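You operate a simulated robot arm through the tools that you are given. There is no shell and no other tool.

You run a simulated robot arm. Do the job below in one go: nothing can be reset, and whatever is moved stays where it is left.

Task
Put two scoops from the sack into the jug and tip the orange jar in.
Fine: scoop and jar go back where they stood; spill no more than a pinch from each. Set down upright: orange pellet jar.

Only the result counts: the job must be done as asked and must still hold three seconds after the hand-in. Knocking over, shifting, dropping, spilling or breaking anything else fails it.

Robot
A 7-joint arm with a two-finger gripper, fixed in place. Base frame: the origin is on the floor under the middle of its stand, x ahead of it, y to its left, z up. Readings come in m, degrees, newtons and seconds.
With the tool pointing down near the work surface it reaches from about 0.3 to 0.74 m from the base axis. Its first joint turns from -166.0 to 166.0 degrees. Payload 2.94 kg.
The tool frame sits at the grasp point between the pads (the TCP): z along the fingers, y along the line on which they close. The tips reach 0.03 m beyond it. The gripper opens to 0.138 m; its body begins 0.109 m behind the TCP.
Orientation is that of the tool frame in the base frame, as a unit quaternion [x, y, z, w]. With the fingers straight down and closing along the base's y, the tool's x points along the base's -x, its y along +y and its z along -z.

Tools
- The arm moves only by the tool servo_tool. Its argument "series" is a list that holds one entry, the list of rows, each a list of 7 numbers: the finger opening in m, from 0 to 0.138, then the shift along the base's x, y, z in m, then the turn, a rotation vector about the base's x, y, z in degrees. In form: [[[claw, dx, dy, dz, wx, wy, wz], ...]]. A call has 1 to 20 rows; each row shifts and turns the commanded pose from where the row before left it. Each row takes 0.2 s and may step no farther than 0.05 m and 8.6 degrees from the row before; otherwise, or with a gripper value out of range, the whole call is refused. Where a pose cannot be reached the arm comes as near as it can. A force on the tool above 90 N (or 10 N above the force at the start of the call, whichever is more), or a blocked arm, ends the call early, and 0.2 s more pass. The fingers move at their own pace (about 0.072 m/s each) and stop on an object; they squeeze with about 26 N. The grip force told is the motor's: it shows also when the fingers shut on nothing. Time passes only in rows, and 0.2 s behind the last, so rows that do not move let the fingers close. The reply holds the time, the measured pose of the TCP, the force on the tool along the base axes, the opening and the grip force, in the units named above and with some noise, with the torque about the TCP (base axes, N m) and any sound that the robot's microphone picked up.
- Cameras (640 x 400 px; columns grow to the right, rows downward): "scene" is fixed at [0.2222, 0.5028, 1.3132]; the picture's right is [-0.75, -0.66, 0.00], its down [-0.35, 0.40, -0.85] and it looks along [0.56, -0.64, -0.53] (base axes); focal length 257 px, centre (320, 200). "wrist" rides on the gripper at [0.071, 0.019, -0.146] in the tool frame; the picture's right is [-0.26, 0.97, 0.00], its down [-0.85, -0.23, -0.48] and it looks along [-0.46, -0.12, 0.88] (tool axes); focal length 280 px, centre (320, 200). There is no depth. A picture from a camera that has moved, and an enlarged one, comes with that camera's place and axes in the base frame and with its lens. The place of the scene camera against the robot may be out by one fixed shift of up to 0.018 m in any direction.
- snapshot(camera): a new picture of that camera. No time passes.
- slide_trunk(by): slides the trunk up (or, below 0, down) by that many m; the arm rides with it, the base frame stays. It gives what a move gives, with no picture.
- inspect(camera, box): a new picture of the part [left, top, right, bottom] of that camera's present view, enlarged. No time passes.
- close_job(): hands the job in; it is judged then, once.

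Places have to be worked out from the pictures, the camera data and where the tool is seen. Open the gripper and draw the arm clear of the work before you hand the job in, unless the task says otherwise.

The tools are called after "Emit:" as a command line: name --argument value ..., lists and objects as JSON in quotes. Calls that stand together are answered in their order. servo_tool: Moves the arm, as the interface text tells. Its arguments: {"type":"object","properties":{"series":{"type":"array","items":{"type":"array","items":{"type":"array","items":{"type":"number"}}}}},"required":["series"]} The other tools are called the same way: slide_trunk (by) moves the trunk up or down; snapshot (camera) takes a picture; inspect (camera, box) takes an enlarged picture of a part of a camera's view; close_job () hands the job in.

At the start:

```text
clock: 0.0
ee_pos: [0.457, -0.0818, 1.2251]
ee_rot: [0.001, 1.0, 0.0, 0.0]
ft_force: [0.4, -0.3, -0.2]
torque: [0.0, 0.02, 0.0]
finger_gap: 0.1381
grip_force: 0.0
trunk travel left (down, up): [-0.325, 0.129]
```

scene: 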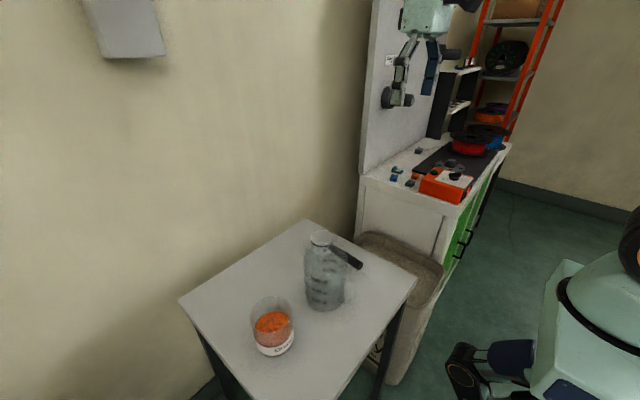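
wrist: 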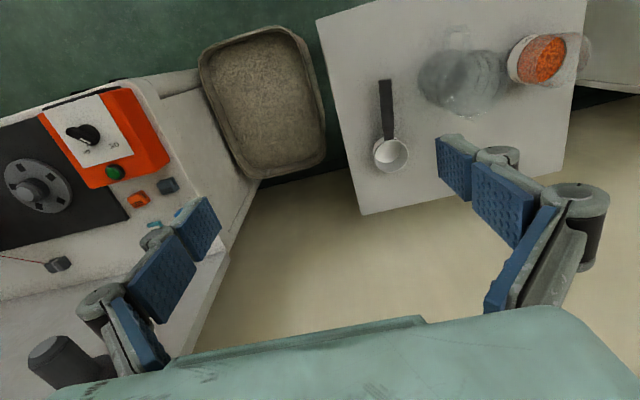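

The first pictures show a small table with a jug (clear bottle), an orange jar and a scoop, with an open sack/bin beside it. I take closer looks before moving.

Emit:
inspect --camera "scene" --box '[170, 200, 460, 390]'

Emit:
inspect --camera "wrist" --box '[180, 0, 620, 275]'

```text
2.11 times, centred on (315, 295) of scene
camera zoom: at [0.2222, 0.5028, 1.3132], right [-0.75, -0.66, 0.0], down [-0.35, 0.4, -0.85], along [0.56, -0.64, -0.53], focal length 542 px, centre (330, 0)
```

zoom: 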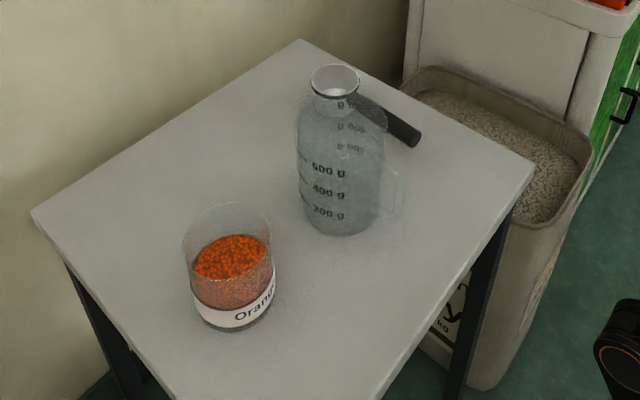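

```text
1.45 times, centred on (400, 138) of wrist
camera zoom: at [0.3875, -0.0629, 1.3705], right [0.26, 0.97, 0.0], down [0.85, -0.23, 0.48], along [0.46, -0.12, -0.88], focal length 408 px, centre (204, 291)
```

zoom: 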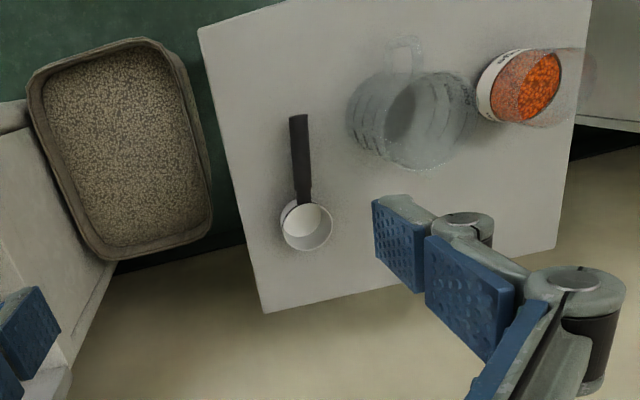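

The table top comes out near z≈0.75, spanning about x 0.34–0.78, y −0.05–0.43, with the jug near (0.48, 0.19), jar near (0.49, 0.34) and scoop bowl near (0.62, 0.04). I move the gripper over the table, well above everything, to get closer views.

Emit:
servo_tool --series '[[[0.138, 0, 0.04, -0.01, 0, 0, 0], [0.138, 0, 0.04, -0.01, 0, 0, 0], [0.138, 0, 0.04, -0.01, 0, 0, 0], [0.138, 0, 0.04, -0.01, 0, 0, 0], [0.138, 0, 0.04, -0.01, 0, 0, 0], [0.138, 0, 0.04, 0, 0, 0, 0], [0.138, 0, 0, 0, 0, 0, 0]]]'

Emit:
snapshot --camera "wrist"

Emit:
snapshot --camera "scene"

```text
clock: 1.6
ee_pos: [0.4566, 0.1594, 1.1746]
ee_rot: [-0.001, 1.0, 0.0, 0.0]
ft_force: [0.4, -0.3, 0.8]
torque: [-0.02, -0.03, 0.01]
finger_gap: 0.138
grip_force: 0.0
trunk travel left (down, up): [-0.325, 0.129]
```

```text
taken
camera wrist: at [0.3872, 0.1783, 1.3208], right [0.26, 0.97, 0.0], down [0.85, -0.23, 0.48], along [0.46, -0.12, -0.88], focal length 280 px, centre (320, 200)
```

wrist: 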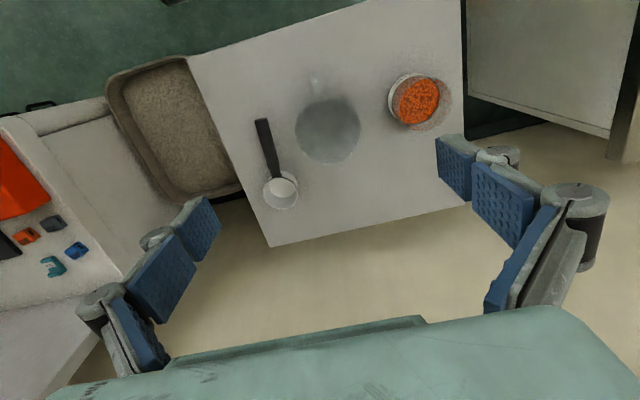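

```text
taken
```

scene: 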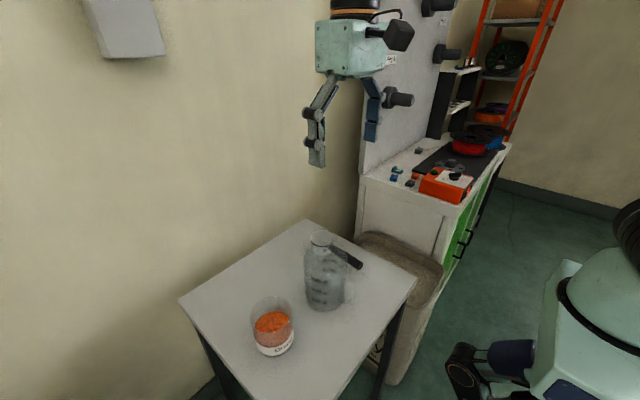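

The wrist view now shows scoop, jug and jar all in frame. I enlarge parts of it for the details of each object.

Emit:
inspect --camera "wrist" --box '[230, 50, 480, 220]'

Emit:
inspect --camera "wrist" --box '[90, 40, 310, 220]'

Emit:
inspect --camera "scene" --box '[240, 220, 370, 310]'

Emit:
inspect --camera "scene" --box '[330, 210, 480, 310]'

Emit:
inspect --camera "scene" --box '[225, 280, 335, 370]'

```text
2.35 times, centred on (355, 135) of wrist
camera zoom: at [0.3872, 0.1783, 1.3208], right [0.26, 0.97, 0.0], down [0.85, -0.23, 0.48], along [0.46, -0.12, -0.88], focal length 660 px, centre (238, 353)
```

zoom: 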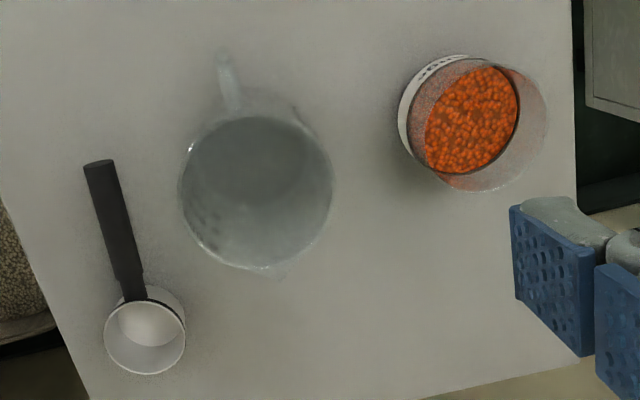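

```text
2.22 times, centred on (200, 130) of wrist
camera zoom: at [0.3872, 0.1783, 1.3208], right [0.26, 0.97, 0.0], down [0.85, -0.23, 0.48], along [0.46, -0.12, -0.88], focal length 623 px, centre (587, 356)
```

zoom: 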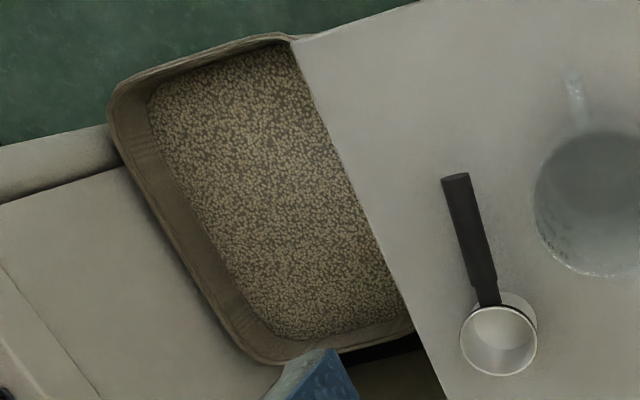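

```text
4.44 times, centred on (305, 265) of scene
camera zoom: at [0.2222, 0.5028, 1.3132], right [-0.75, -0.66, 0.0], down [-0.35, 0.4, -0.85], along [0.56, -0.64, -0.53], focal length 1143 px, centre (387, -89)
```

zoom: 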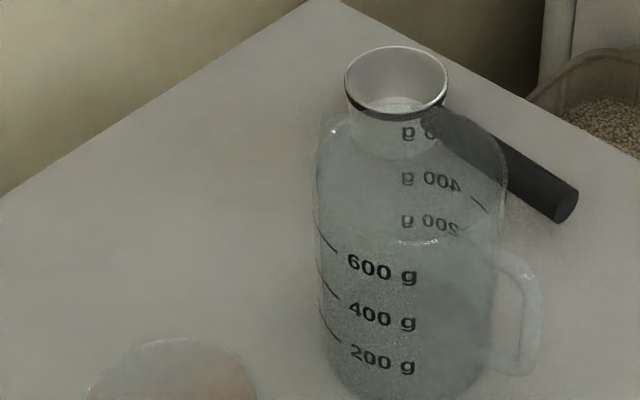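

```text
4.00 times, centred on (405, 260) of scene
camera zoom: at [0.2222, 0.5028, 1.3132], right [-0.75, -0.66, 0.0], down [-0.35, 0.4, -0.85], along [0.56, -0.64, -0.53], focal length 1029 px, centre (-20, -40)
```

zoom: 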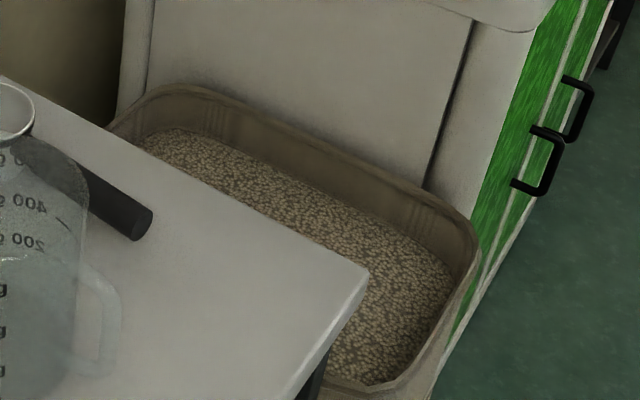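

```text
4.44 times, centred on (280, 325) of scene
camera zoom: at [0.2222, 0.5028, 1.3132], right [-0.75, -0.66, 0.0], down [-0.35, 0.4, -0.85], along [0.56, -0.64, -0.53], focal length 1143 px, centre (498, -356)
```

zoom: 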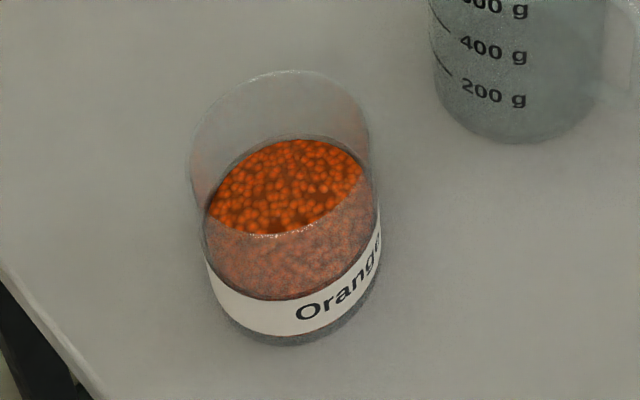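

The "neck" was actually the white scoop standing behind a wide-mouthed measuring jug (handle toward the base, spout away). Next I view the sack from above, tilting the tool so the camera looks more straight down.

Emit:
servo_tool --series '[[[0.138, -0.01, -0.045, 0, 0, 4, 0], [0.138, -0.01, -0.045, 0, 0, 4, 0], [0.138, -0.01, -0.045, 0, 0, 4, 0], [0.138, -0.01, -0.045, 0, 0, 4, 0], [0.138, -0.01, -0.045, 0, 0, 4, 0], [0.138, -0.01, -0.045, 0, 0, 0, 0], [0.138, 0, 0, 0, 0, 0, 0]]]'

Emit:
snapshot --camera "wrist"

```text
clock: 3.2
ee_pos: [0.397, -0.1126, 1.1763]
ee_rot: [-0.001, 0.985, 0.0, -0.174]
ft_force: [-1.0, -0.5, -0.1]
torque: [-0.02, 0.0, -0.01]
finger_gap: 0.1378
grip_force: 0.1
trunk travel left (down, up): [-0.325, 0.129]
```

```text
taken
camera wrist: at [0.3809, -0.0937, 1.3369], right [0.24, 0.97, -0.09], down [0.96, -0.23, 0.16], along [0.13, -0.12, -0.98], focal length 280 px, centre (320, 200)
```

wrist: 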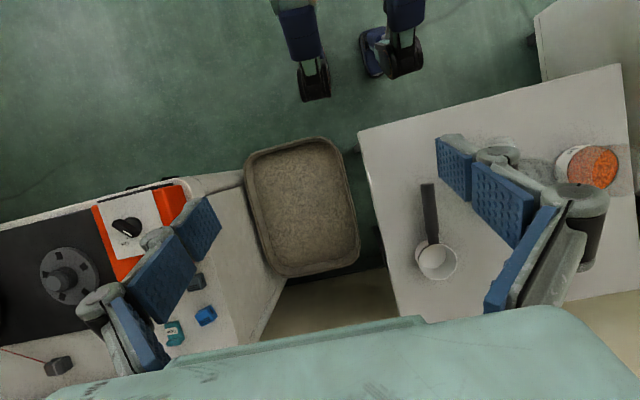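

Now the whole sack is visible from nearly straight above. I enlarge it.

Emit:
inspect --camera "wrist" --box '[220, 110, 480, 300]'

Emit:
inspect --camera "scene" --box '[340, 170, 540, 390]'

```text
2.11 times, centred on (350, 205) of wrist
camera zoom: at [0.3809, -0.0937, 1.3369], right [0.24, 0.97, -0.09], down [0.96, -0.23, 0.16], along [0.13, -0.12, -0.98], focal length 590 px, centre (257, 190)
```

zoom: 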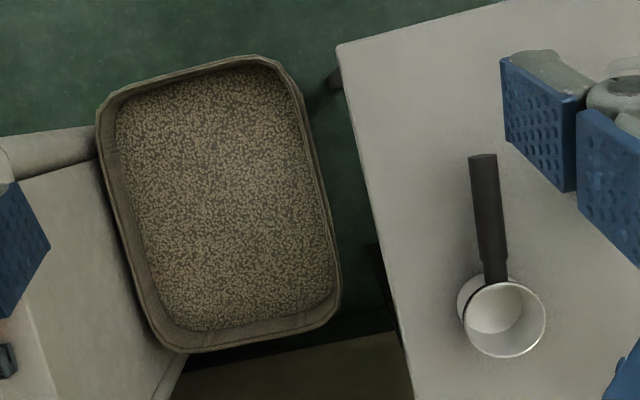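

```text
1.82 times, centred on (440, 280) of scene
camera zoom: at [0.2222, 0.5028, 1.3132], right [-0.75, -0.66, 0.0], down [-0.35, 0.4, -0.85], along [0.56, -0.64, -0.53], focal length 468 px, centre (102, 54)
```

zoom: 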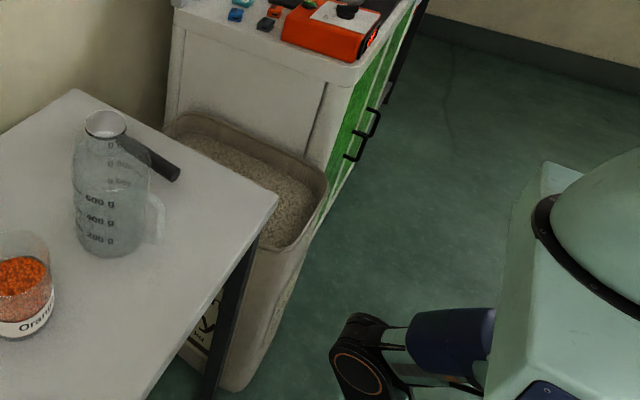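

The sack rim comes out at about z≈0.57, spanning x≈0.33–0.66 and y≈−0.13 to −0.36, with the pellets a few cm lower. To get heights of jug, scoop and jar, I roll the tool so the camera looks across the table from the right.

Emit:
servo_tool --series '[[[0.138, 0, 0.01, -0.01, 0, -6.7, 0], [0.138, 0, 0.01, -0.01, 0, -6.7, 0], [0.138, 0, 0.01, -0.01, 0, -6.6, 0], [0.138, 0.005, 0, -0.01, 8.4, 0, 0], [0.138, 0.005, 0, -0.01, 8.4, 0, 0], [0.138, 0.005, 0, -0.01, 8.4, 0, 0], [0.138, 0.005, 0, -0.01, 8.4, 0, 0], [0.138, 0, 0, -0.01, 8.4, 0, 0], [0.138, 0, 0, -0.01, 8, 0, 0], [0.138, 0, 0, 0, 0, 0, 0]]]'

Emit:
snapshot --camera "wrist"

Emit:
snapshot --camera "scene"

```text
clock: 5.4
ee_pos: [0.4174, -0.082, 1.0846]
ee_rot: [0.001, 0.906, 0.423, 0.0]
ft_force: [1.1, 0.3, -0.2]
torque: [0.02, 0.02, 0.04]
finger_gap: 0.1379
grip_force: 0.0
trunk travel left (down, up): [-0.325, 0.129]
```

```text
taken
camera wrist: at [0.3474, -0.1818, 1.1929], right [0.26, 0.62, 0.74], down [0.85, -0.51, 0.13], along [0.46, 0.6, -0.66], focal length 280 px, centre (320, 200)
```

wrist: 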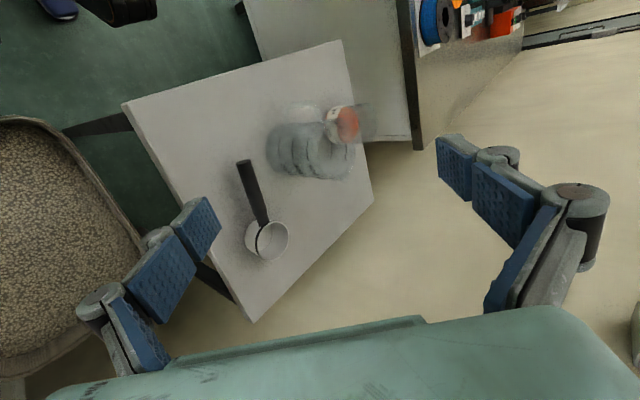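

```text
taken
```

scene: 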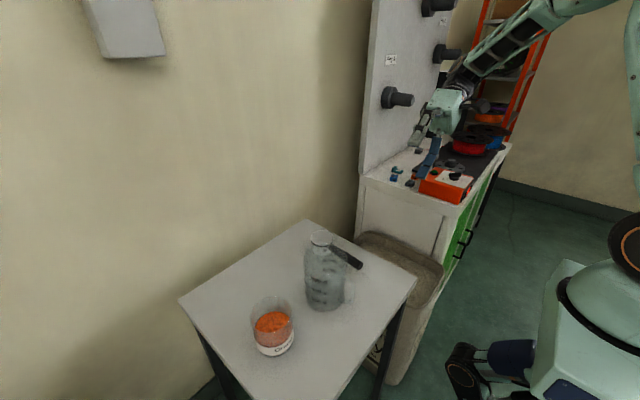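

Emit:
inspect --camera "wrist" --box '[220, 80, 400, 280]'

Emit:
inspect --camera "wrist" --box '[250, 80, 380, 190]'

Emit:
inspect --camera "wrist" --box '[0, 100, 240, 370]'

```text
2.00 times, centred on (310, 180) of wrist
camera zoom: at [0.3474, -0.1818, 1.1929], right [0.26, 0.62, 0.74], down [0.85, -0.51, 0.13], along [0.46, 0.6, -0.66], focal length 561 px, centre (340, 240)
```

zoom: 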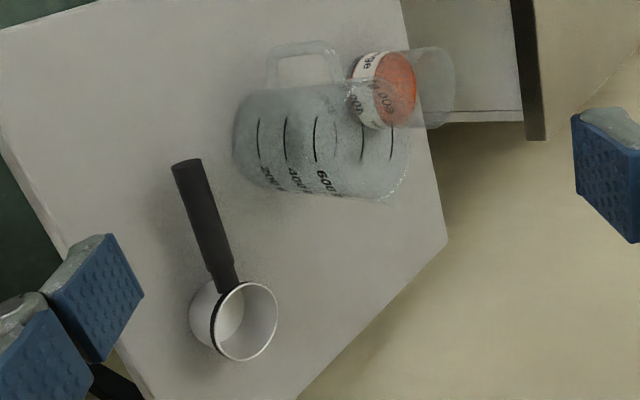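

```text
3.64 times, centred on (315, 135) of wrist
camera zoom: at [0.3474, -0.1818, 1.1929], right [0.26, 0.62, 0.74], down [0.85, -0.51, 0.13], along [0.46, 0.6, -0.66], focal length 1020 px, centre (338, 436)
```

zoom: 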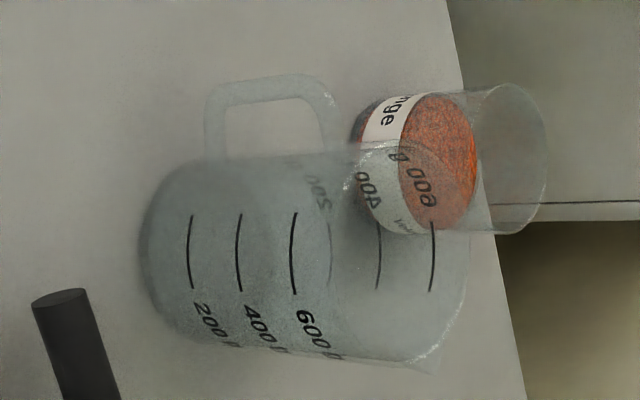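

```text
1.48 times, centred on (120, 235) of wrist
camera zoom: at [0.3474, -0.1818, 1.1929], right [0.26, 0.62, 0.74], down [0.85, -0.51, 0.13], along [0.46, 0.6, -0.66], focal length 415 px, centre (616, 148)
```

zoom: 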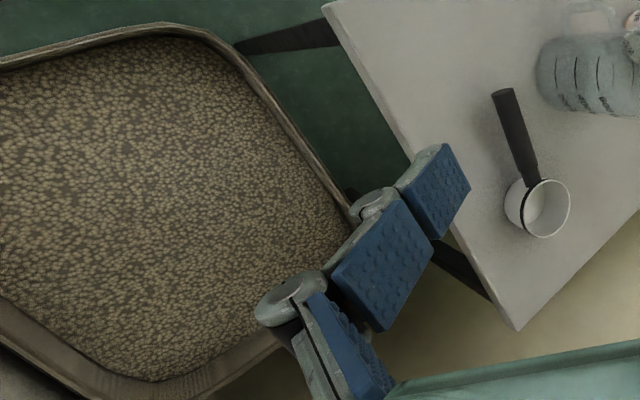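

The views agree: table top z≈0.75, jug centre ≈(0.496, 0.161) with rim z≈0.90, scoop bowl rim centre ≈(0.621, 0.033, 0.804), and handle axis z≈0.79 running back to x≈0.471. Before touching anything I test, with the hand empty and high, whether the arm can roll far enough sideways to pour.

Emit:
servo_tool --series '[[[0.05, 0, 0.04, 0.01, 0, 0, 0], [0.05, -0.005, 0.04, 0.01, 0, 0, 0], [0.05, -0.005, 0.04, 0, 0, 0, 0], [0.05, -0.01, 0.04, 0, 8, 0, 0], [0.05, 0, 0.04, 0, 8, 0, 0], [0.05, 0, 0.02, 0, 8, 0, 0], [0.05, 0, 0.02, 0, 8, 0, 0], [0.05, 0, 0, 0, 8, 0, 0], [0.05, 0, 0, 0, 8, 0, 0], [0.05, 0, 0, 0, 8, 0, 0], [0.05, 0, 0, 0, 8, 0, 0], [0.05, 0, 0, 0, 8, 0, 0], [0.05, 0, 0, 0, 8, 0, 0], [0.05, 0, 0, 0, 0, 0, 0]]]'

Emit:
snapshot --camera "scene"

```text
clock: 8.4
ee_pos: [0.398, 0.1575, 1.1059]
ee_rot: [-0.001, 0.422, 0.907, 0.0]
ft_force: [-0.2, -0.4, 0.2]
torque: [0.01, -0.02, 0.04]
finger_gap: 0.0498
grip_force: 0.1
trunk travel left (down, up): [-0.325, 0.129]
```

```text
taken
```

scene: 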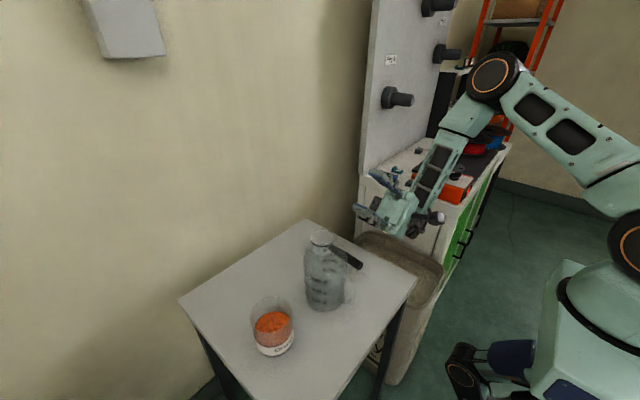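

The arm reaches a 130° sideways roll without trouble. I look closely at the gripper's outline at this small opening to judge clearance to the jug when grasping the scoop.

Emit:
inspect --camera "scene" --box '[340, 150, 460, 240]'

Emit:
snapshot --camera "wrist"

```text
4.44 times, centred on (400, 195) of scene
camera zoom: at [0.2222, 0.5028, 1.3132], right [-0.75, -0.66, 0.0], down [-0.35, 0.4, -0.85], along [0.56, -0.64, -0.53], focal length 1143 px, centre (-36, 222)
```

zoom: 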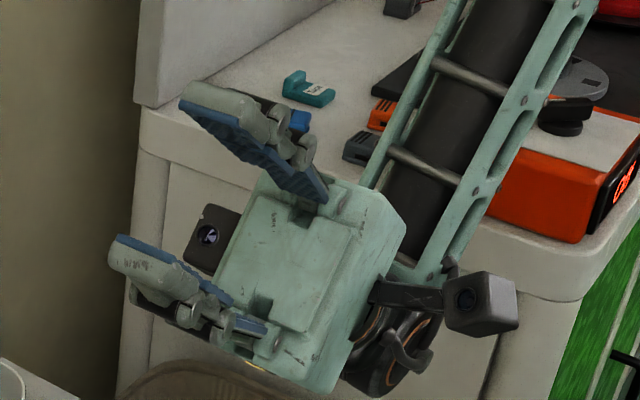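

```text
taken
camera wrist: at [0.3278, 0.0337, 1.0254], right [0.26, -0.62, 0.74], down [0.85, -0.22, -0.48], along [0.46, 0.75, 0.47], focal length 280 px, centre (320, 200)
```

wrist: 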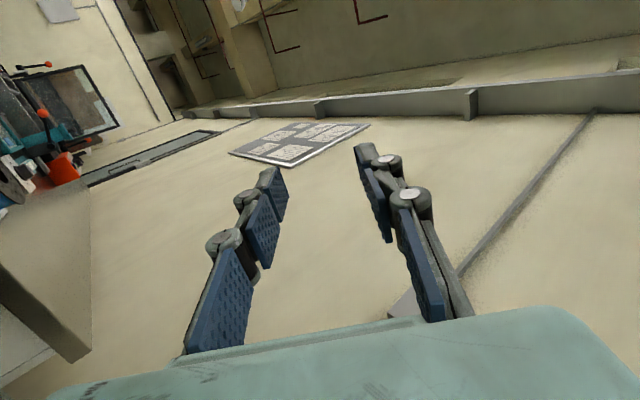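

The palm is compact, and grasping the handle at x≈0.54 leaves about 2 cm to the jug with a small finger opening. I unroll the tool and go to a point above the handle at z≈0.95.

Emit:
servo_tool --series '[[[0.05, 0.005, -0.008, 0, -8.2, 0, 0], [0.05, 0.01, -0.008, 0, -8.2, 0, 0], [0.05, 0.01, -0.008, 0, -8.2, 0, 0], [0.05, 0.01, -0.008, 0, -8.2, 0, 0], [0.05, 0.01, -0.008, 0, -8.2, 0, 0], [0.05, 0.01, -0.008, 0, -8.2, 0, 0], [0.05, 0.01, -0.008, 0, -8.2, 0, 0], [0.05, 0.01, -0.008, 0, -8.2, 0, 0], [0.05, 0.01, -0.008, 0, -8.2, 0, 0], [0.05, 0.01, -0.008, 0, -8.2, 0, 0], [0.05, 0.01, -0.008, 0, -8.2, 0, 0], [0.05, 0.01, -0.008, 0, -8.2, 0, 0], [0.05, 0.01, -0.008, 0, -8, 0, 0], [0.05, 0.01, -0.008, 0, -8, 0, 0], [0.05, 0.007, -0.0055, -0.02, -8, 0, 0], [0.05, 0, 0, -0.04, -7.6, 0, 0], [0.05, 0, 0, -0.045, 0, 0, -4.2], [0.05, 0, 0, -0.045, 0, 0, 0], [0.05, 0, 0, 0, 0, 0, 0]]]'

Emit:
snapshot --camera "wrist"

Emit:
snapshot --camera "scene"

```text
clock: 12.4
ee_pos: [0.5404, 0.041, 0.9547]
ee_rot: [0.036, 0.999, 0.0, 0.0]
ft_force: [1.1, -0.3, -0.7]
torque: [-0.01, -0.01, -0.02]
finger_gap: 0.0501
grip_force: 0.1
trunk travel left (down, up): [-0.325, 0.129]
```

```text
taken
camera wrist: at [0.4708, 0.0658, 1.0998], right [0.33, 0.94, 0.0], down [0.83, -0.29, 0.48], along [0.45, -0.16, -0.88], focal length 280 px, centre (320, 200)
```

wrist: 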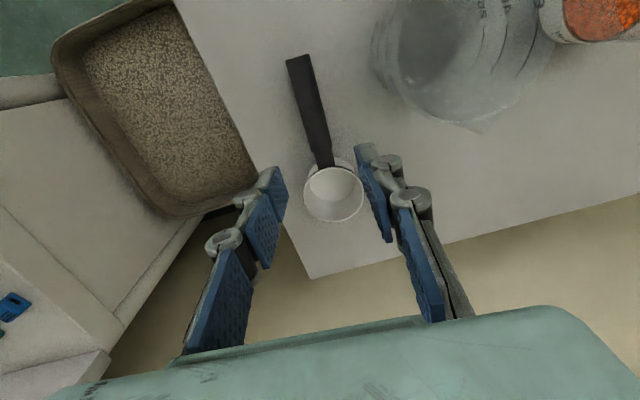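

```text
taken
```

scene: 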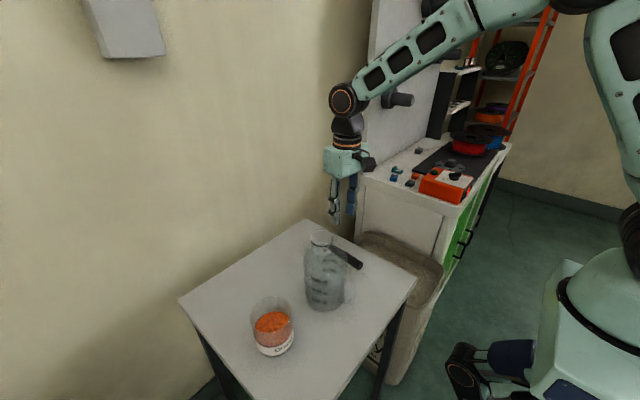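

The handle runs right below the tool, at about y≈0.037. I lower partway with the fingers 5 cm open and check.

Emit:
servo_tool --series '[[[0.05, 0, -0.001, -0.03, 0, 0, 0], [0.05, 0, -0.001, -0.03, 0, 0, 0], [0.05, 0, -0.001, -0.03, 0, 0, 0], [0.05, 0, 0, 0, 0, 0, 0]]]'

Emit:
snapshot --camera "wrist"

Emit:
inspect --camera "scene" --box '[290, 190, 400, 310]'

```text
clock: 13.4
ee_pos: [0.5402, 0.038, 0.8641]
ee_rot: [0.036, 0.999, 0.0, 0.0]
ft_force: [0.6, 0.1, 0.3]
torque: [0.01, 0.05, 0.02]
finger_gap: 0.0498
grip_force: 0.0
trunk travel left (down, up): [-0.325, 0.129]
```

```text
taken
camera wrist: at [0.4713, 0.0621, 1.0098], right [0.33, 0.94, 0.0], down [0.83, -0.29, 0.48], along [0.45, -0.16, -0.88], focal length 280 px, centre (320, 200)
```

wrist: 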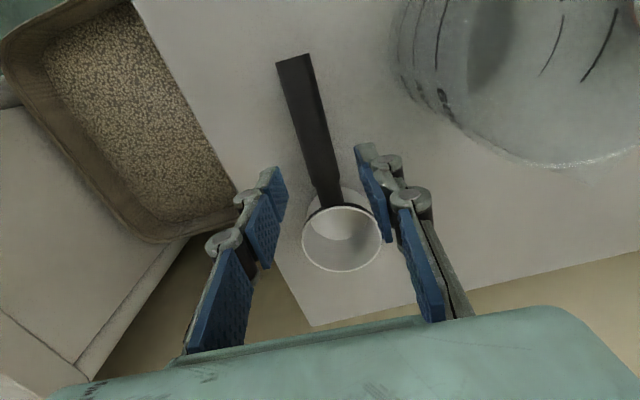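

```text
3.33 times, centred on (345, 250) of scene
camera zoom: at [0.2222, 0.5028, 1.3132], right [-0.75, -0.66, 0.0], down [-0.35, 0.4, -0.85], along [0.56, -0.64, -0.53], focal length 858 px, centre (237, 33)
```

zoom: 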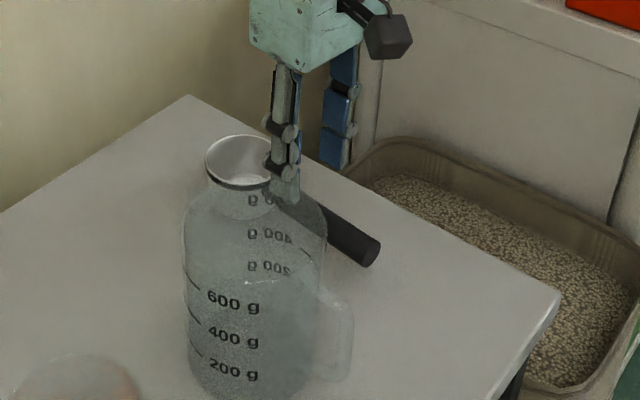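

Alignment is good (handle at x=0.54 lies near y≈0.036, about 2° more yaw). I trim the pose and lower to z≈0.80.

Emit:
servo_tool --series '[[[0.05, 0, -0.002, -0.02, 0, 0, -1.8], [0.05, 0, 0, -0.02, 0, 0, 0], [0.05, 0, 0, -0.014, 0, 0, 0], [0.05, 0, 0, -0.009, 0, 0, 0], [0.05, 0, 0, 0, 0, 0, 0]]]'

Emit:
snapshot --camera "wrist"

Emit:
inspect --camera "scene" --box '[290, 190, 400, 310]'

```text
clock: 14.6
ee_pos: [0.5401, 0.0347, 0.8004]
ee_rot: [0.051, 0.999, 0.0, 0.0]
ft_force: [0.3, 0.4, 0.1]
torque: [0.01, -0.05, 0.01]
finger_gap: 0.0497
grip_force: 0.1
trunk travel left (down, up): [-0.325, 0.129]
```

```text
taken
camera wrist: at [0.4721, 0.0618, 0.9467], right [0.36, 0.93, 0.0], down [0.82, -0.32, 0.48], along [0.44, -0.17, -0.88], focal length 280 px, centre (320, 200)
```

wrist: 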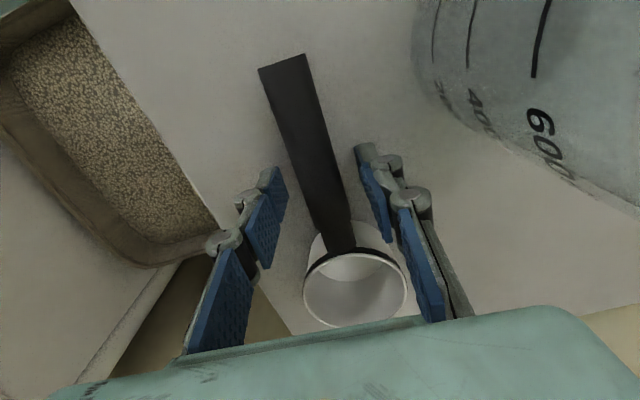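

```text
3.33 times, centred on (345, 250) of scene
camera zoom: at [0.2222, 0.5028, 1.3132], right [-0.75, -0.66, 0.0], down [-0.35, 0.4, -0.85], along [0.56, -0.64, -0.53], focal length 858 px, centre (237, 33)
```

zoom: 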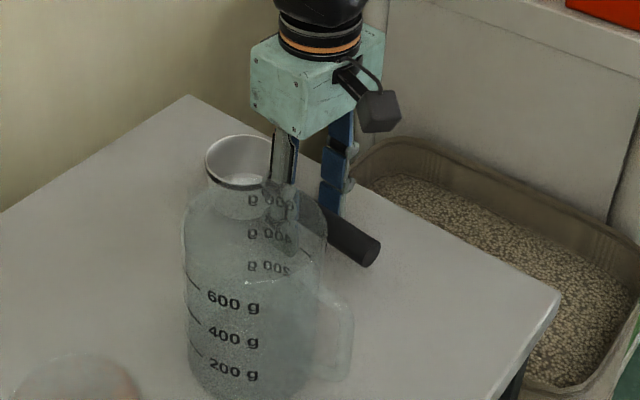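

The fingers straddle the handle cleanly with no contact force. I close on it.

Emit:
servo_tool --series '[[[0.01, 0, 0, 0, 0, 0, 0], [0.01, 0, 0, 0, 0, 0, 0], [0.01, 0, 0, 0, 0, 0, 0], [0.01, 0, 0, 0, 0, 0, 0]]]'

Emit:
snapshot --camera "wrist"

```text
clock: 15.6
ee_pos: [0.5401, 0.0359, 0.8021]
ee_rot: [0.053, 0.999, 0.0, -0.001]
ft_force: [-0.8, 0.9, 0.9]
torque: [0.03, 0.09, 0.0]
finger_gap: 0.023
grip_force: 26.2
trunk travel left (down, up): [-0.325, 0.129]
```

```text
taken
camera wrist: at [0.4721, 0.0618, 0.9468], right [0.36, 0.93, 0.0], down [0.82, -0.32, 0.48], along [0.44, -0.17, -0.88], focal length 280 px, centre (320, 200)
```

wrist: 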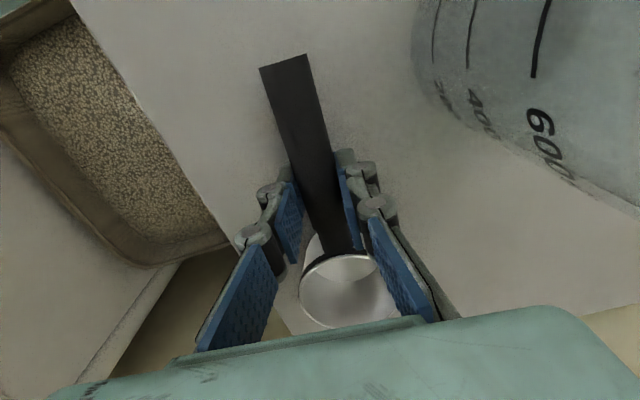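

Grip is firm (gap 23 mm, 26 N) and the scoop hardly moved. Home grasp pose is TCP ≈(0.540, 0.035, 0.800), yaw −6°; I lift straight up and check how the scoop hangs.

Emit:
servo_tool --series '[[[0.01, 0, 0, 0.01, 0, 0, 0], [0.01, 0, 0, 0.03, 0, 0, 0], [0.01, 0, 0, 0.04, 0, 0, 0], [0.01, 0, 0, 0.04, 0, 0, 0], [0.01, 0, 0, 0.04, 0, 0, 0], [0.01, 0, 0, 0.04, 0, 0, 0], [0.01, 0, 0, 0, 0, 0, 0]]]'

Emit:
snapshot --camera "wrist"

Emit:
inspect --camera "scene" --box '[270, 150, 420, 310]'

```text
clock: 17.2
ee_pos: [0.5405, 0.0361, 1.0011]
ee_rot: [0.052, 0.999, 0.0, 0.0]
ft_force: [-0.4, 0.2, -1.7]
torque: [0.02, 0.06, 0.0]
finger_gap: 0.0232
grip_force: 25.9
trunk travel left (down, up): [-0.325, 0.129]
```

```text
taken
camera wrist: at [0.4723, 0.0623, 1.1468], right [0.36, 0.93, 0.0], down [0.82, -0.32, 0.48], along [0.44, -0.17, -0.88], focal length 280 px, centre (320, 200)
```

wrist: 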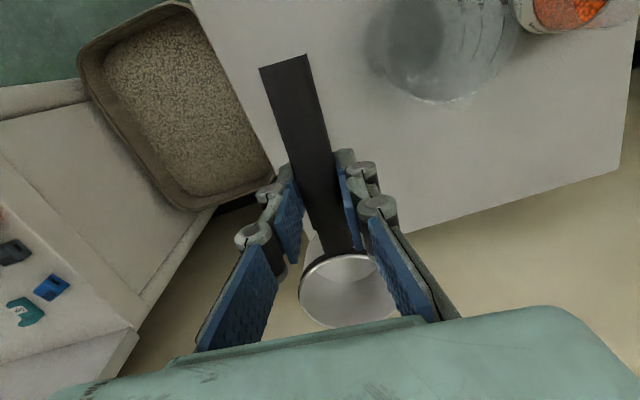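

```text
2.50 times, centred on (345, 230) of scene
camera zoom: at [0.2222, 0.5028, 1.3132], right [-0.75, -0.66, 0.0], down [-0.35, 0.4, -0.85], along [0.56, -0.64, -0.53], focal length 643 px, centre (258, 125)
```

zoom: 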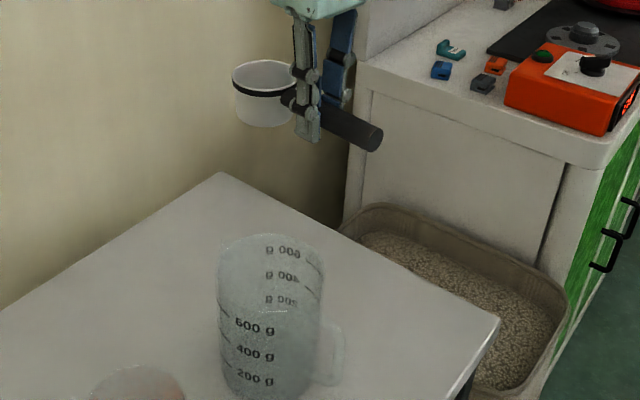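

The scoop hangs level; I can see its cup clearly (≈7 cm across, ≈4.7 cm deep, rim about level with the handle top). The bench beside the sack is ≈0.85 high at y≈−0.36, so I carry the scoop over the middle of the sack at y≈−0.235 and look.

Emit:
servo_tool --series '[[[0.01, -0.014, -0.038, 0, 0, 0, 0], [0.01, -0.014, -0.039, 0, 0, 0, 0], [0.01, -0.014, -0.039, 0, 0, 0, 0], [0.01, -0.014, -0.039, 0, 0, 0, 0], [0.01, -0.014, -0.039, 0, 0, 0, 0], [0.01, -0.014, -0.039, 0, 0, 0, 0], [0.01, -0.014, -0.038, 0, 0, 0, 0], [0.01, 0, 0, -0.04, 0, 0, 0], [0.01, 0, 0, -0.04, 0, 0, 0], [0.01, 0, 0, -0.04, 0, 0, 0], [0.01, 0, 0, -0.03, 0, 0, 0], [0.01, 0, 0, 0, 0, 0, 0]]]'

Emit:
snapshot --camera "wrist"

Emit:
snapshot --camera "scene"

```text
clock: 19.8
ee_pos: [0.4409, -0.2368, 0.8518]
ee_rot: [0.052, 0.999, 0.0, 0.0]
ft_force: [0.3, 1.0, -0.6]
torque: [0.04, 0.1, -0.03]
finger_gap: 0.0232
grip_force: 26.3
trunk travel left (down, up): [-0.325, 0.129]
```

```text
taken
camera wrist: at [0.3735, -0.2095, 0.9975], right [0.36, 0.93, 0.0], down [0.82, -0.32, 0.48], along [0.44, -0.17, -0.88], focal length 280 px, centre (320, 200)
```

wrist: 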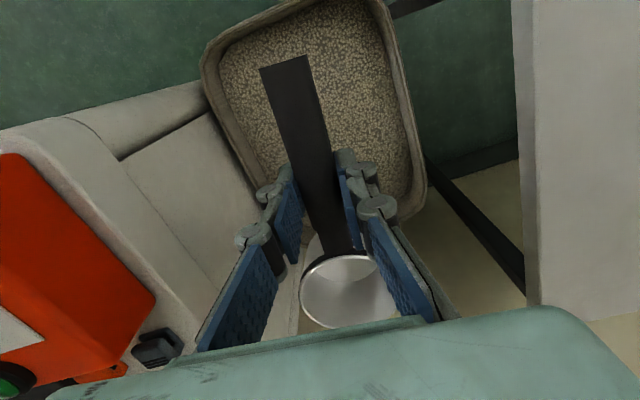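

```text
taken
```

scene: 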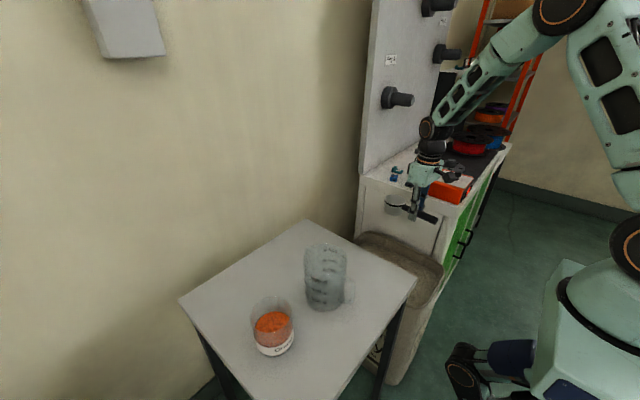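

I enlarge the sack region from here to fix its rim and pellet level.

Emit:
inspect --camera "wrist" --box '[190, 0, 450, 240]'

Emit:
inspect --camera "scene" --box '[340, 170, 480, 310]'

```text
1.67 times, centred on (320, 120) of wrist
camera zoom: at [0.3735, -0.2095, 0.9975], right [0.36, 0.93, 0.0], down [0.82, -0.32, 0.48], along [0.44, -0.17, -0.88], focal length 467 px, centre (320, 333)
```

zoom: 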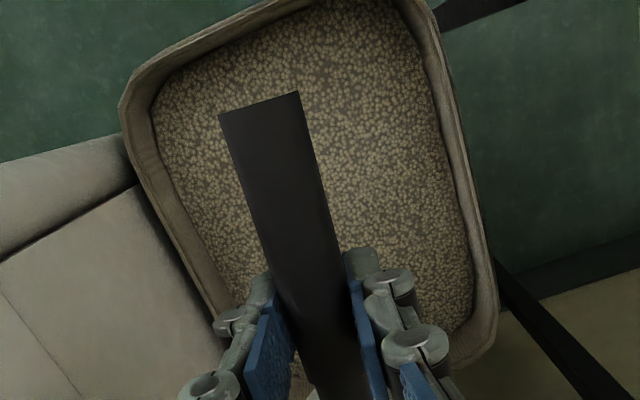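

```text
2.86 times, centred on (410, 240) of scene
camera zoom: at [0.2222, 0.5028, 1.3132], right [-0.75, -0.66, 0.0], down [-0.35, 0.4, -0.85], along [0.56, -0.64, -0.53], focal length 735 px, centre (63, 86)
```

zoom: 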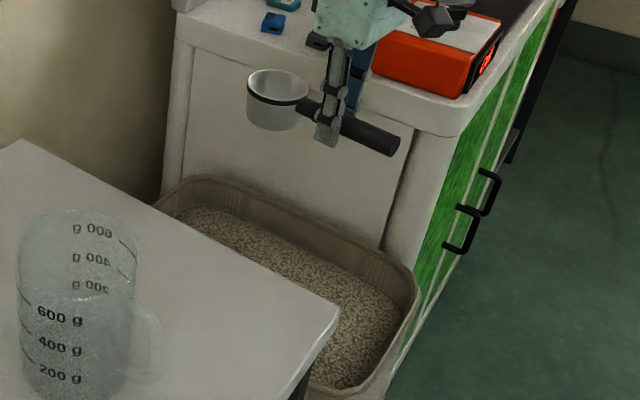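

Pellet surface is at about z≈0.50, with the sack rim at ≈0.555 and a free area x≈0.33–0.66, y≈−0.37 to −0.13. I test the digging tilt (45° nose-down about the axis across the handle) while still in the air.

Emit:
servo_tool --series '[[[0.01, -0.005, -0.001, 0, 0.84, 7.96, 0], [0.01, -0.005, -0.001, 0, 0.84, 7.96, 0], [0.01, -0.005, -0.001, 0, 0.84, 7.96, 0], [0.01, -0.005, -0.001, 0, 0.84, 7.96, 0], [0.01, 0, 0, 0, 0.84, 7.96, 0], [0.01, 0, 0, 0, 0.52, 4.97, 0], [0.01, 0, 0, 0, 0, 0, 0]]]'

Emit:
snapshot --camera "scene"

Emit:
snapshot --camera "wrist"

```text
clock: 21.4
ee_pos: [0.4212, -0.239, 0.8527]
ee_rot: [0.048, 0.923, 0.02, -0.382]
ft_force: [-0.4, -1.0, -1.4]
torque: [-0.05, 0.04, 0.01]
finger_gap: 0.0232
grip_force: 26.4
trunk travel left (down, up): [-0.325, 0.129]
```

```text
taken
```

scene: 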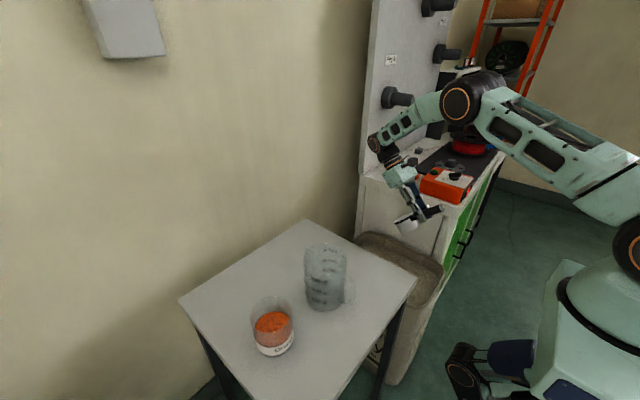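

```text
taken
camera wrist: at [0.4775, -0.2258, 1.0048], right [0.28, 0.94, -0.19], down [0.91, -0.33, -0.27], along [-0.31, -0.09, -0.95], focal length 280 px, centre (320, 200)
```

wrist: 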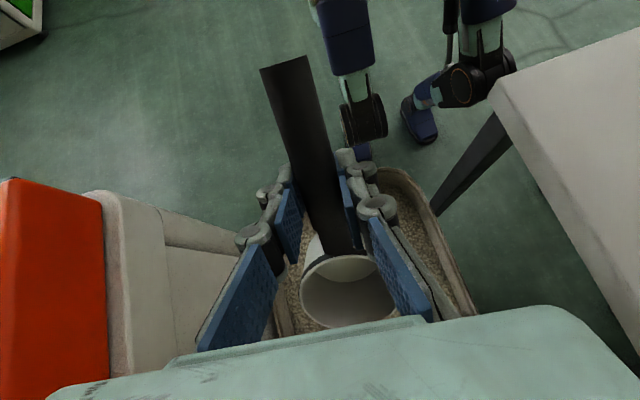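

The 45° tilt is reachable. I lower to where the cup is just above the pellets and check again.

Emit:
servo_tool --series '[[[0.01, 0, 0, -0.03, 0, 0, 0], [0.01, 0, 0, -0.03, 0, 0, 0], [0.01, 0, 0, -0.03, 0, 0, 0], [0.01, 0, 0, -0.03, 0, 0, 0], [0.01, 0, 0, -0.03, 0, 0, 0], [0.01, 0, 0, -0.03, 0, 0, 0], [0.01, 0, 0, 0, 0, 0, 0]]]'

Emit:
snapshot --camera "scene"

Emit:
inspect --camera "scene" --box '[340, 170, 480, 310]'

Emit:
snapshot --camera "wrist"

```text
clock: 23.0
ee_pos: [0.4208, -0.239, 0.6715]
ee_rot: [0.047, 0.923, 0.019, -0.382]
ft_force: [0.4, 0.6, -1.8]
torque: [0.01, -0.01, 0.05]
finger_gap: 0.0232
grip_force: 25.7
trunk travel left (down, up): [-0.325, 0.129]
```

```text
taken
```

scene: 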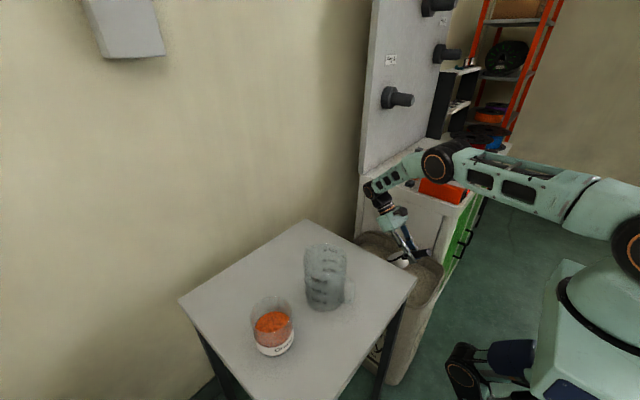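

```text
2.86 times, centred on (410, 240) of scene
camera zoom: at [0.2222, 0.5028, 1.3132], right [-0.75, -0.66, 0.0], down [-0.35, 0.4, -0.85], along [0.56, -0.64, -0.53], focal length 735 px, centre (63, 86)
```

zoom: 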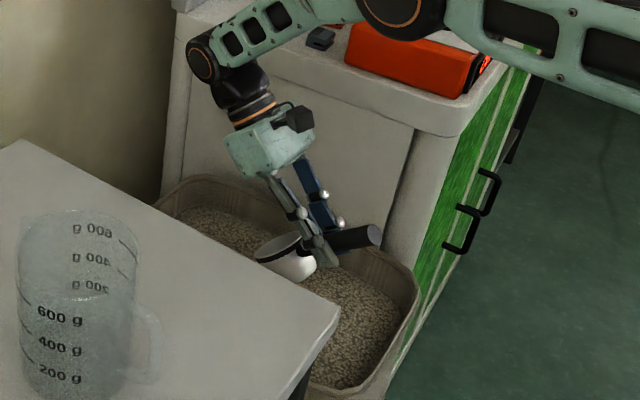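

```text
taken
camera wrist: at [0.4761, -0.2257, 0.8245], right [0.28, 0.94, -0.18], down [0.91, -0.33, -0.26], along [-0.31, -0.09, -0.95], focal length 280 px, centre (320, 200)
```

wrist: 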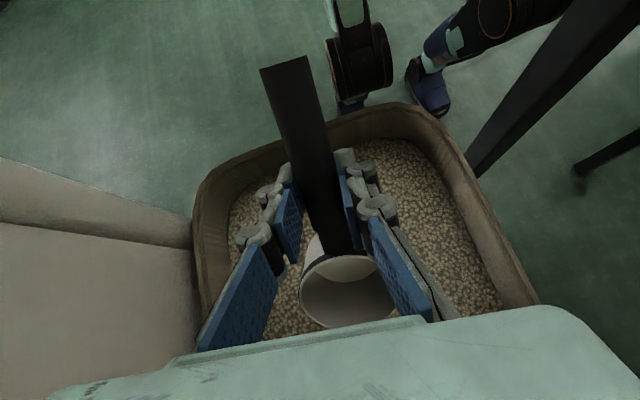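

Clear of sack walls, bench and table. I lower further into the pellets in small rows and watch the force.

Emit:
servo_tool --series '[[[0.01, 0, 0, -0.02, 0, 0, 0], [0.01, 0, 0, -0.02, 0, 0, 0], [0.01, 0, 0, -0.02, 0, 0, 0], [0.01, 0, 0, -0.02, 0, 0, 0], [0.01, 0, 0, 0, 0, 0, 0]]]'

Emit:
inspect --camera "scene" --box '[340, 170, 480, 310]'

Emit:
snapshot --camera "wrist"

```text
clock: 24.2
ee_pos: [0.42, -0.2396, 0.5909]
ee_rot: [0.048, 0.922, 0.02, -0.383]
ft_force: [0.0, -0.6, -1.3]
torque: [-0.04, 0.05, 0.01]
finger_gap: 0.0232
grip_force: 25.6
trunk travel left (down, up): [-0.325, 0.129]
```

```text
2.86 times, centred on (410, 240) of scene
camera zoom: at [0.2222, 0.5028, 1.3132], right [-0.75, -0.66, 0.0], down [-0.35, 0.4, -0.85], along [0.56, -0.64, -0.53], focal length 735 px, centre (63, 86)
```

zoom: 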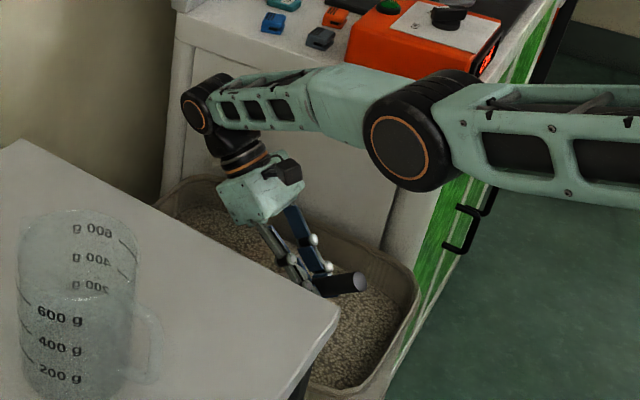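

```text
taken
camera wrist: at [0.4763, -0.2261, 0.7451], right [0.28, 0.94, -0.18], down [0.91, -0.33, -0.26], along [-0.31, -0.09, -0.95], focal length 280 px, centre (320, 200)
```

wrist: 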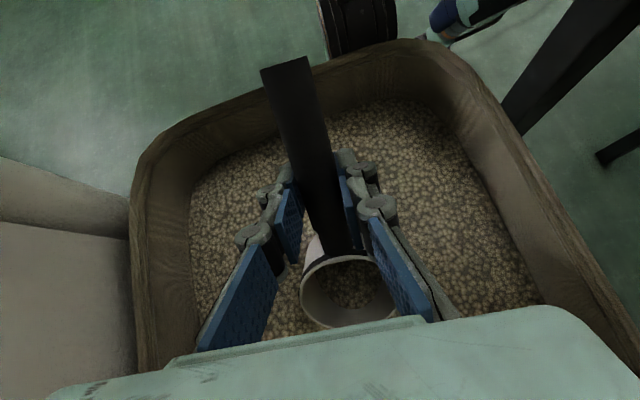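

Pellets have appeared inside the tilted cup, so the cup's lower part is in the bulk already; no force is felt yet. I look closer.

Emit:
inspect --camera "wrist" --box '[240, 160, 440, 340]'

```text
2.22 times, centred on (340, 250) of wrist
camera zoom: at [0.4763, -0.2261, 0.7451], right [0.28, 0.94, -0.18], down [0.91, -0.33, -0.26], along [-0.31, -0.09, -0.95], focal length 623 px, centre (276, 89)
```

zoom: 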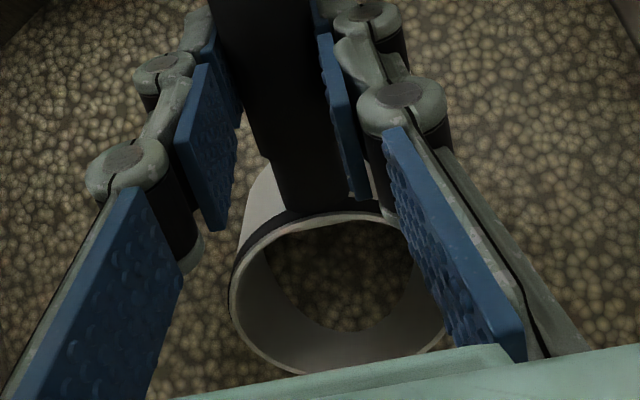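

The surface level inside the cup confirms pellets at z≈0.50. Now I plunge to bury the front lip ~5 cm, push forward while levelling the cup under the surface, and then raise it slightly.

Emit:
servo_tool --series '[[[0.01, 0.005, 0, -0.02, 0, 0, 0], [0.01, 0.005, 0, -0.02, 0, 0, 0], [0.01, 0.01, -0.001, -0.02, 0, 0, 0], [0.01, 0.01, -0.001, -0.003, -0.74, -6.96, 0], [0.01, 0.01, -0.001, -0.004, -0.74, -6.96, 0], [0.01, 0.008, -0.001, -0.005, -0.74, -6.96, 0], [0.01, 0.005, 0, -0.005, -0.74, -6.96, 0], [0.01, 0.002, 0, -0.004, -0.63, -5.97, 0], [0.01, 0, 0, 0, -0.63, -5.97, 0], [0.01, 0, 0, 0.005, -0.52, -4.97, 0], [0.01, 0, 0, 0.005, -0.1, -1.2, 0], [0.01, 0, 0, 0, 0, 0, 0]]]'

Emit:
snapshot --camera "wrist"

Emit:
inspect --camera "scene" --box '[340, 170, 480, 310]'

```text
clock: 26.8
ee_pos: [0.438, -0.2293, 0.5424]
ee_rot: [0.052, 0.999, -0.001, 0.011]
ft_force: [-0.1, -0.2, -2.1]
torque: [0.01, 0.13, 0.0]
finger_gap: 0.0232
grip_force: 25.8
out of reach, approached as far as the arm can: row 1, 2, 3
trunk travel left (down, up): [-0.325, 0.129]
```

```text
taken
camera wrist: at [0.368, -0.203, 0.6863], right [0.36, 0.93, 0.01], down [0.81, -0.32, 0.49], along [0.46, -0.17, -0.87], focal length 280 px, centre (320, 200)
```

wrist: 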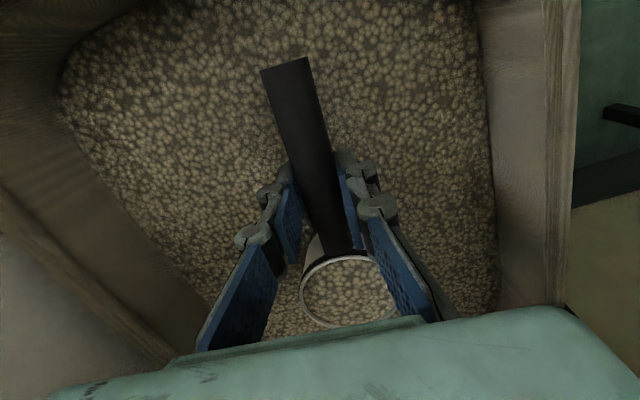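

```text
2.86 times, centred on (410, 240) of scene
camera zoom: at [0.2222, 0.5028, 1.3132], right [-0.75, -0.66, 0.0], down [-0.35, 0.4, -0.85], along [0.56, -0.64, -0.53], focal length 735 px, centre (63, 86)
```

zoom: 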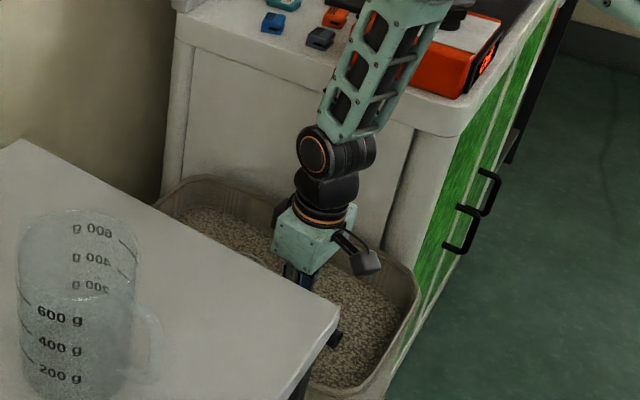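

Some rows were beyond reach at the deep tilt, but the cup now shows pellets inside. I enlarge to judge the fill.

Emit:
inspect --camera "wrist" --box '[240, 200, 440, 340]'

```text
2.86 times, centred on (340, 270) of wrist
camera zoom: at [0.368, -0.203, 0.6863], right [0.36, 0.93, 0.01], down [0.81, -0.32, 0.49], along [0.46, -0.17, -0.87], focal length 801 px, centre (263, 0)
```

zoom: 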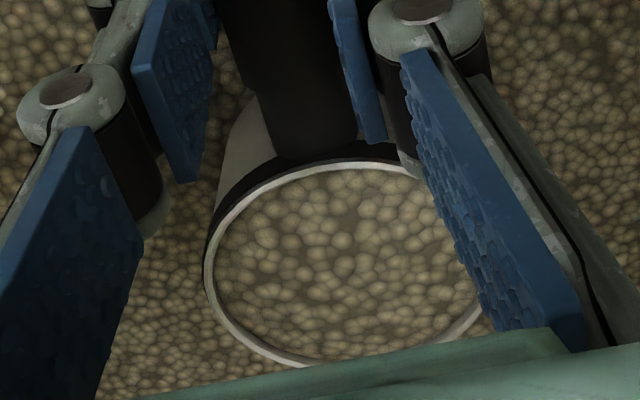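

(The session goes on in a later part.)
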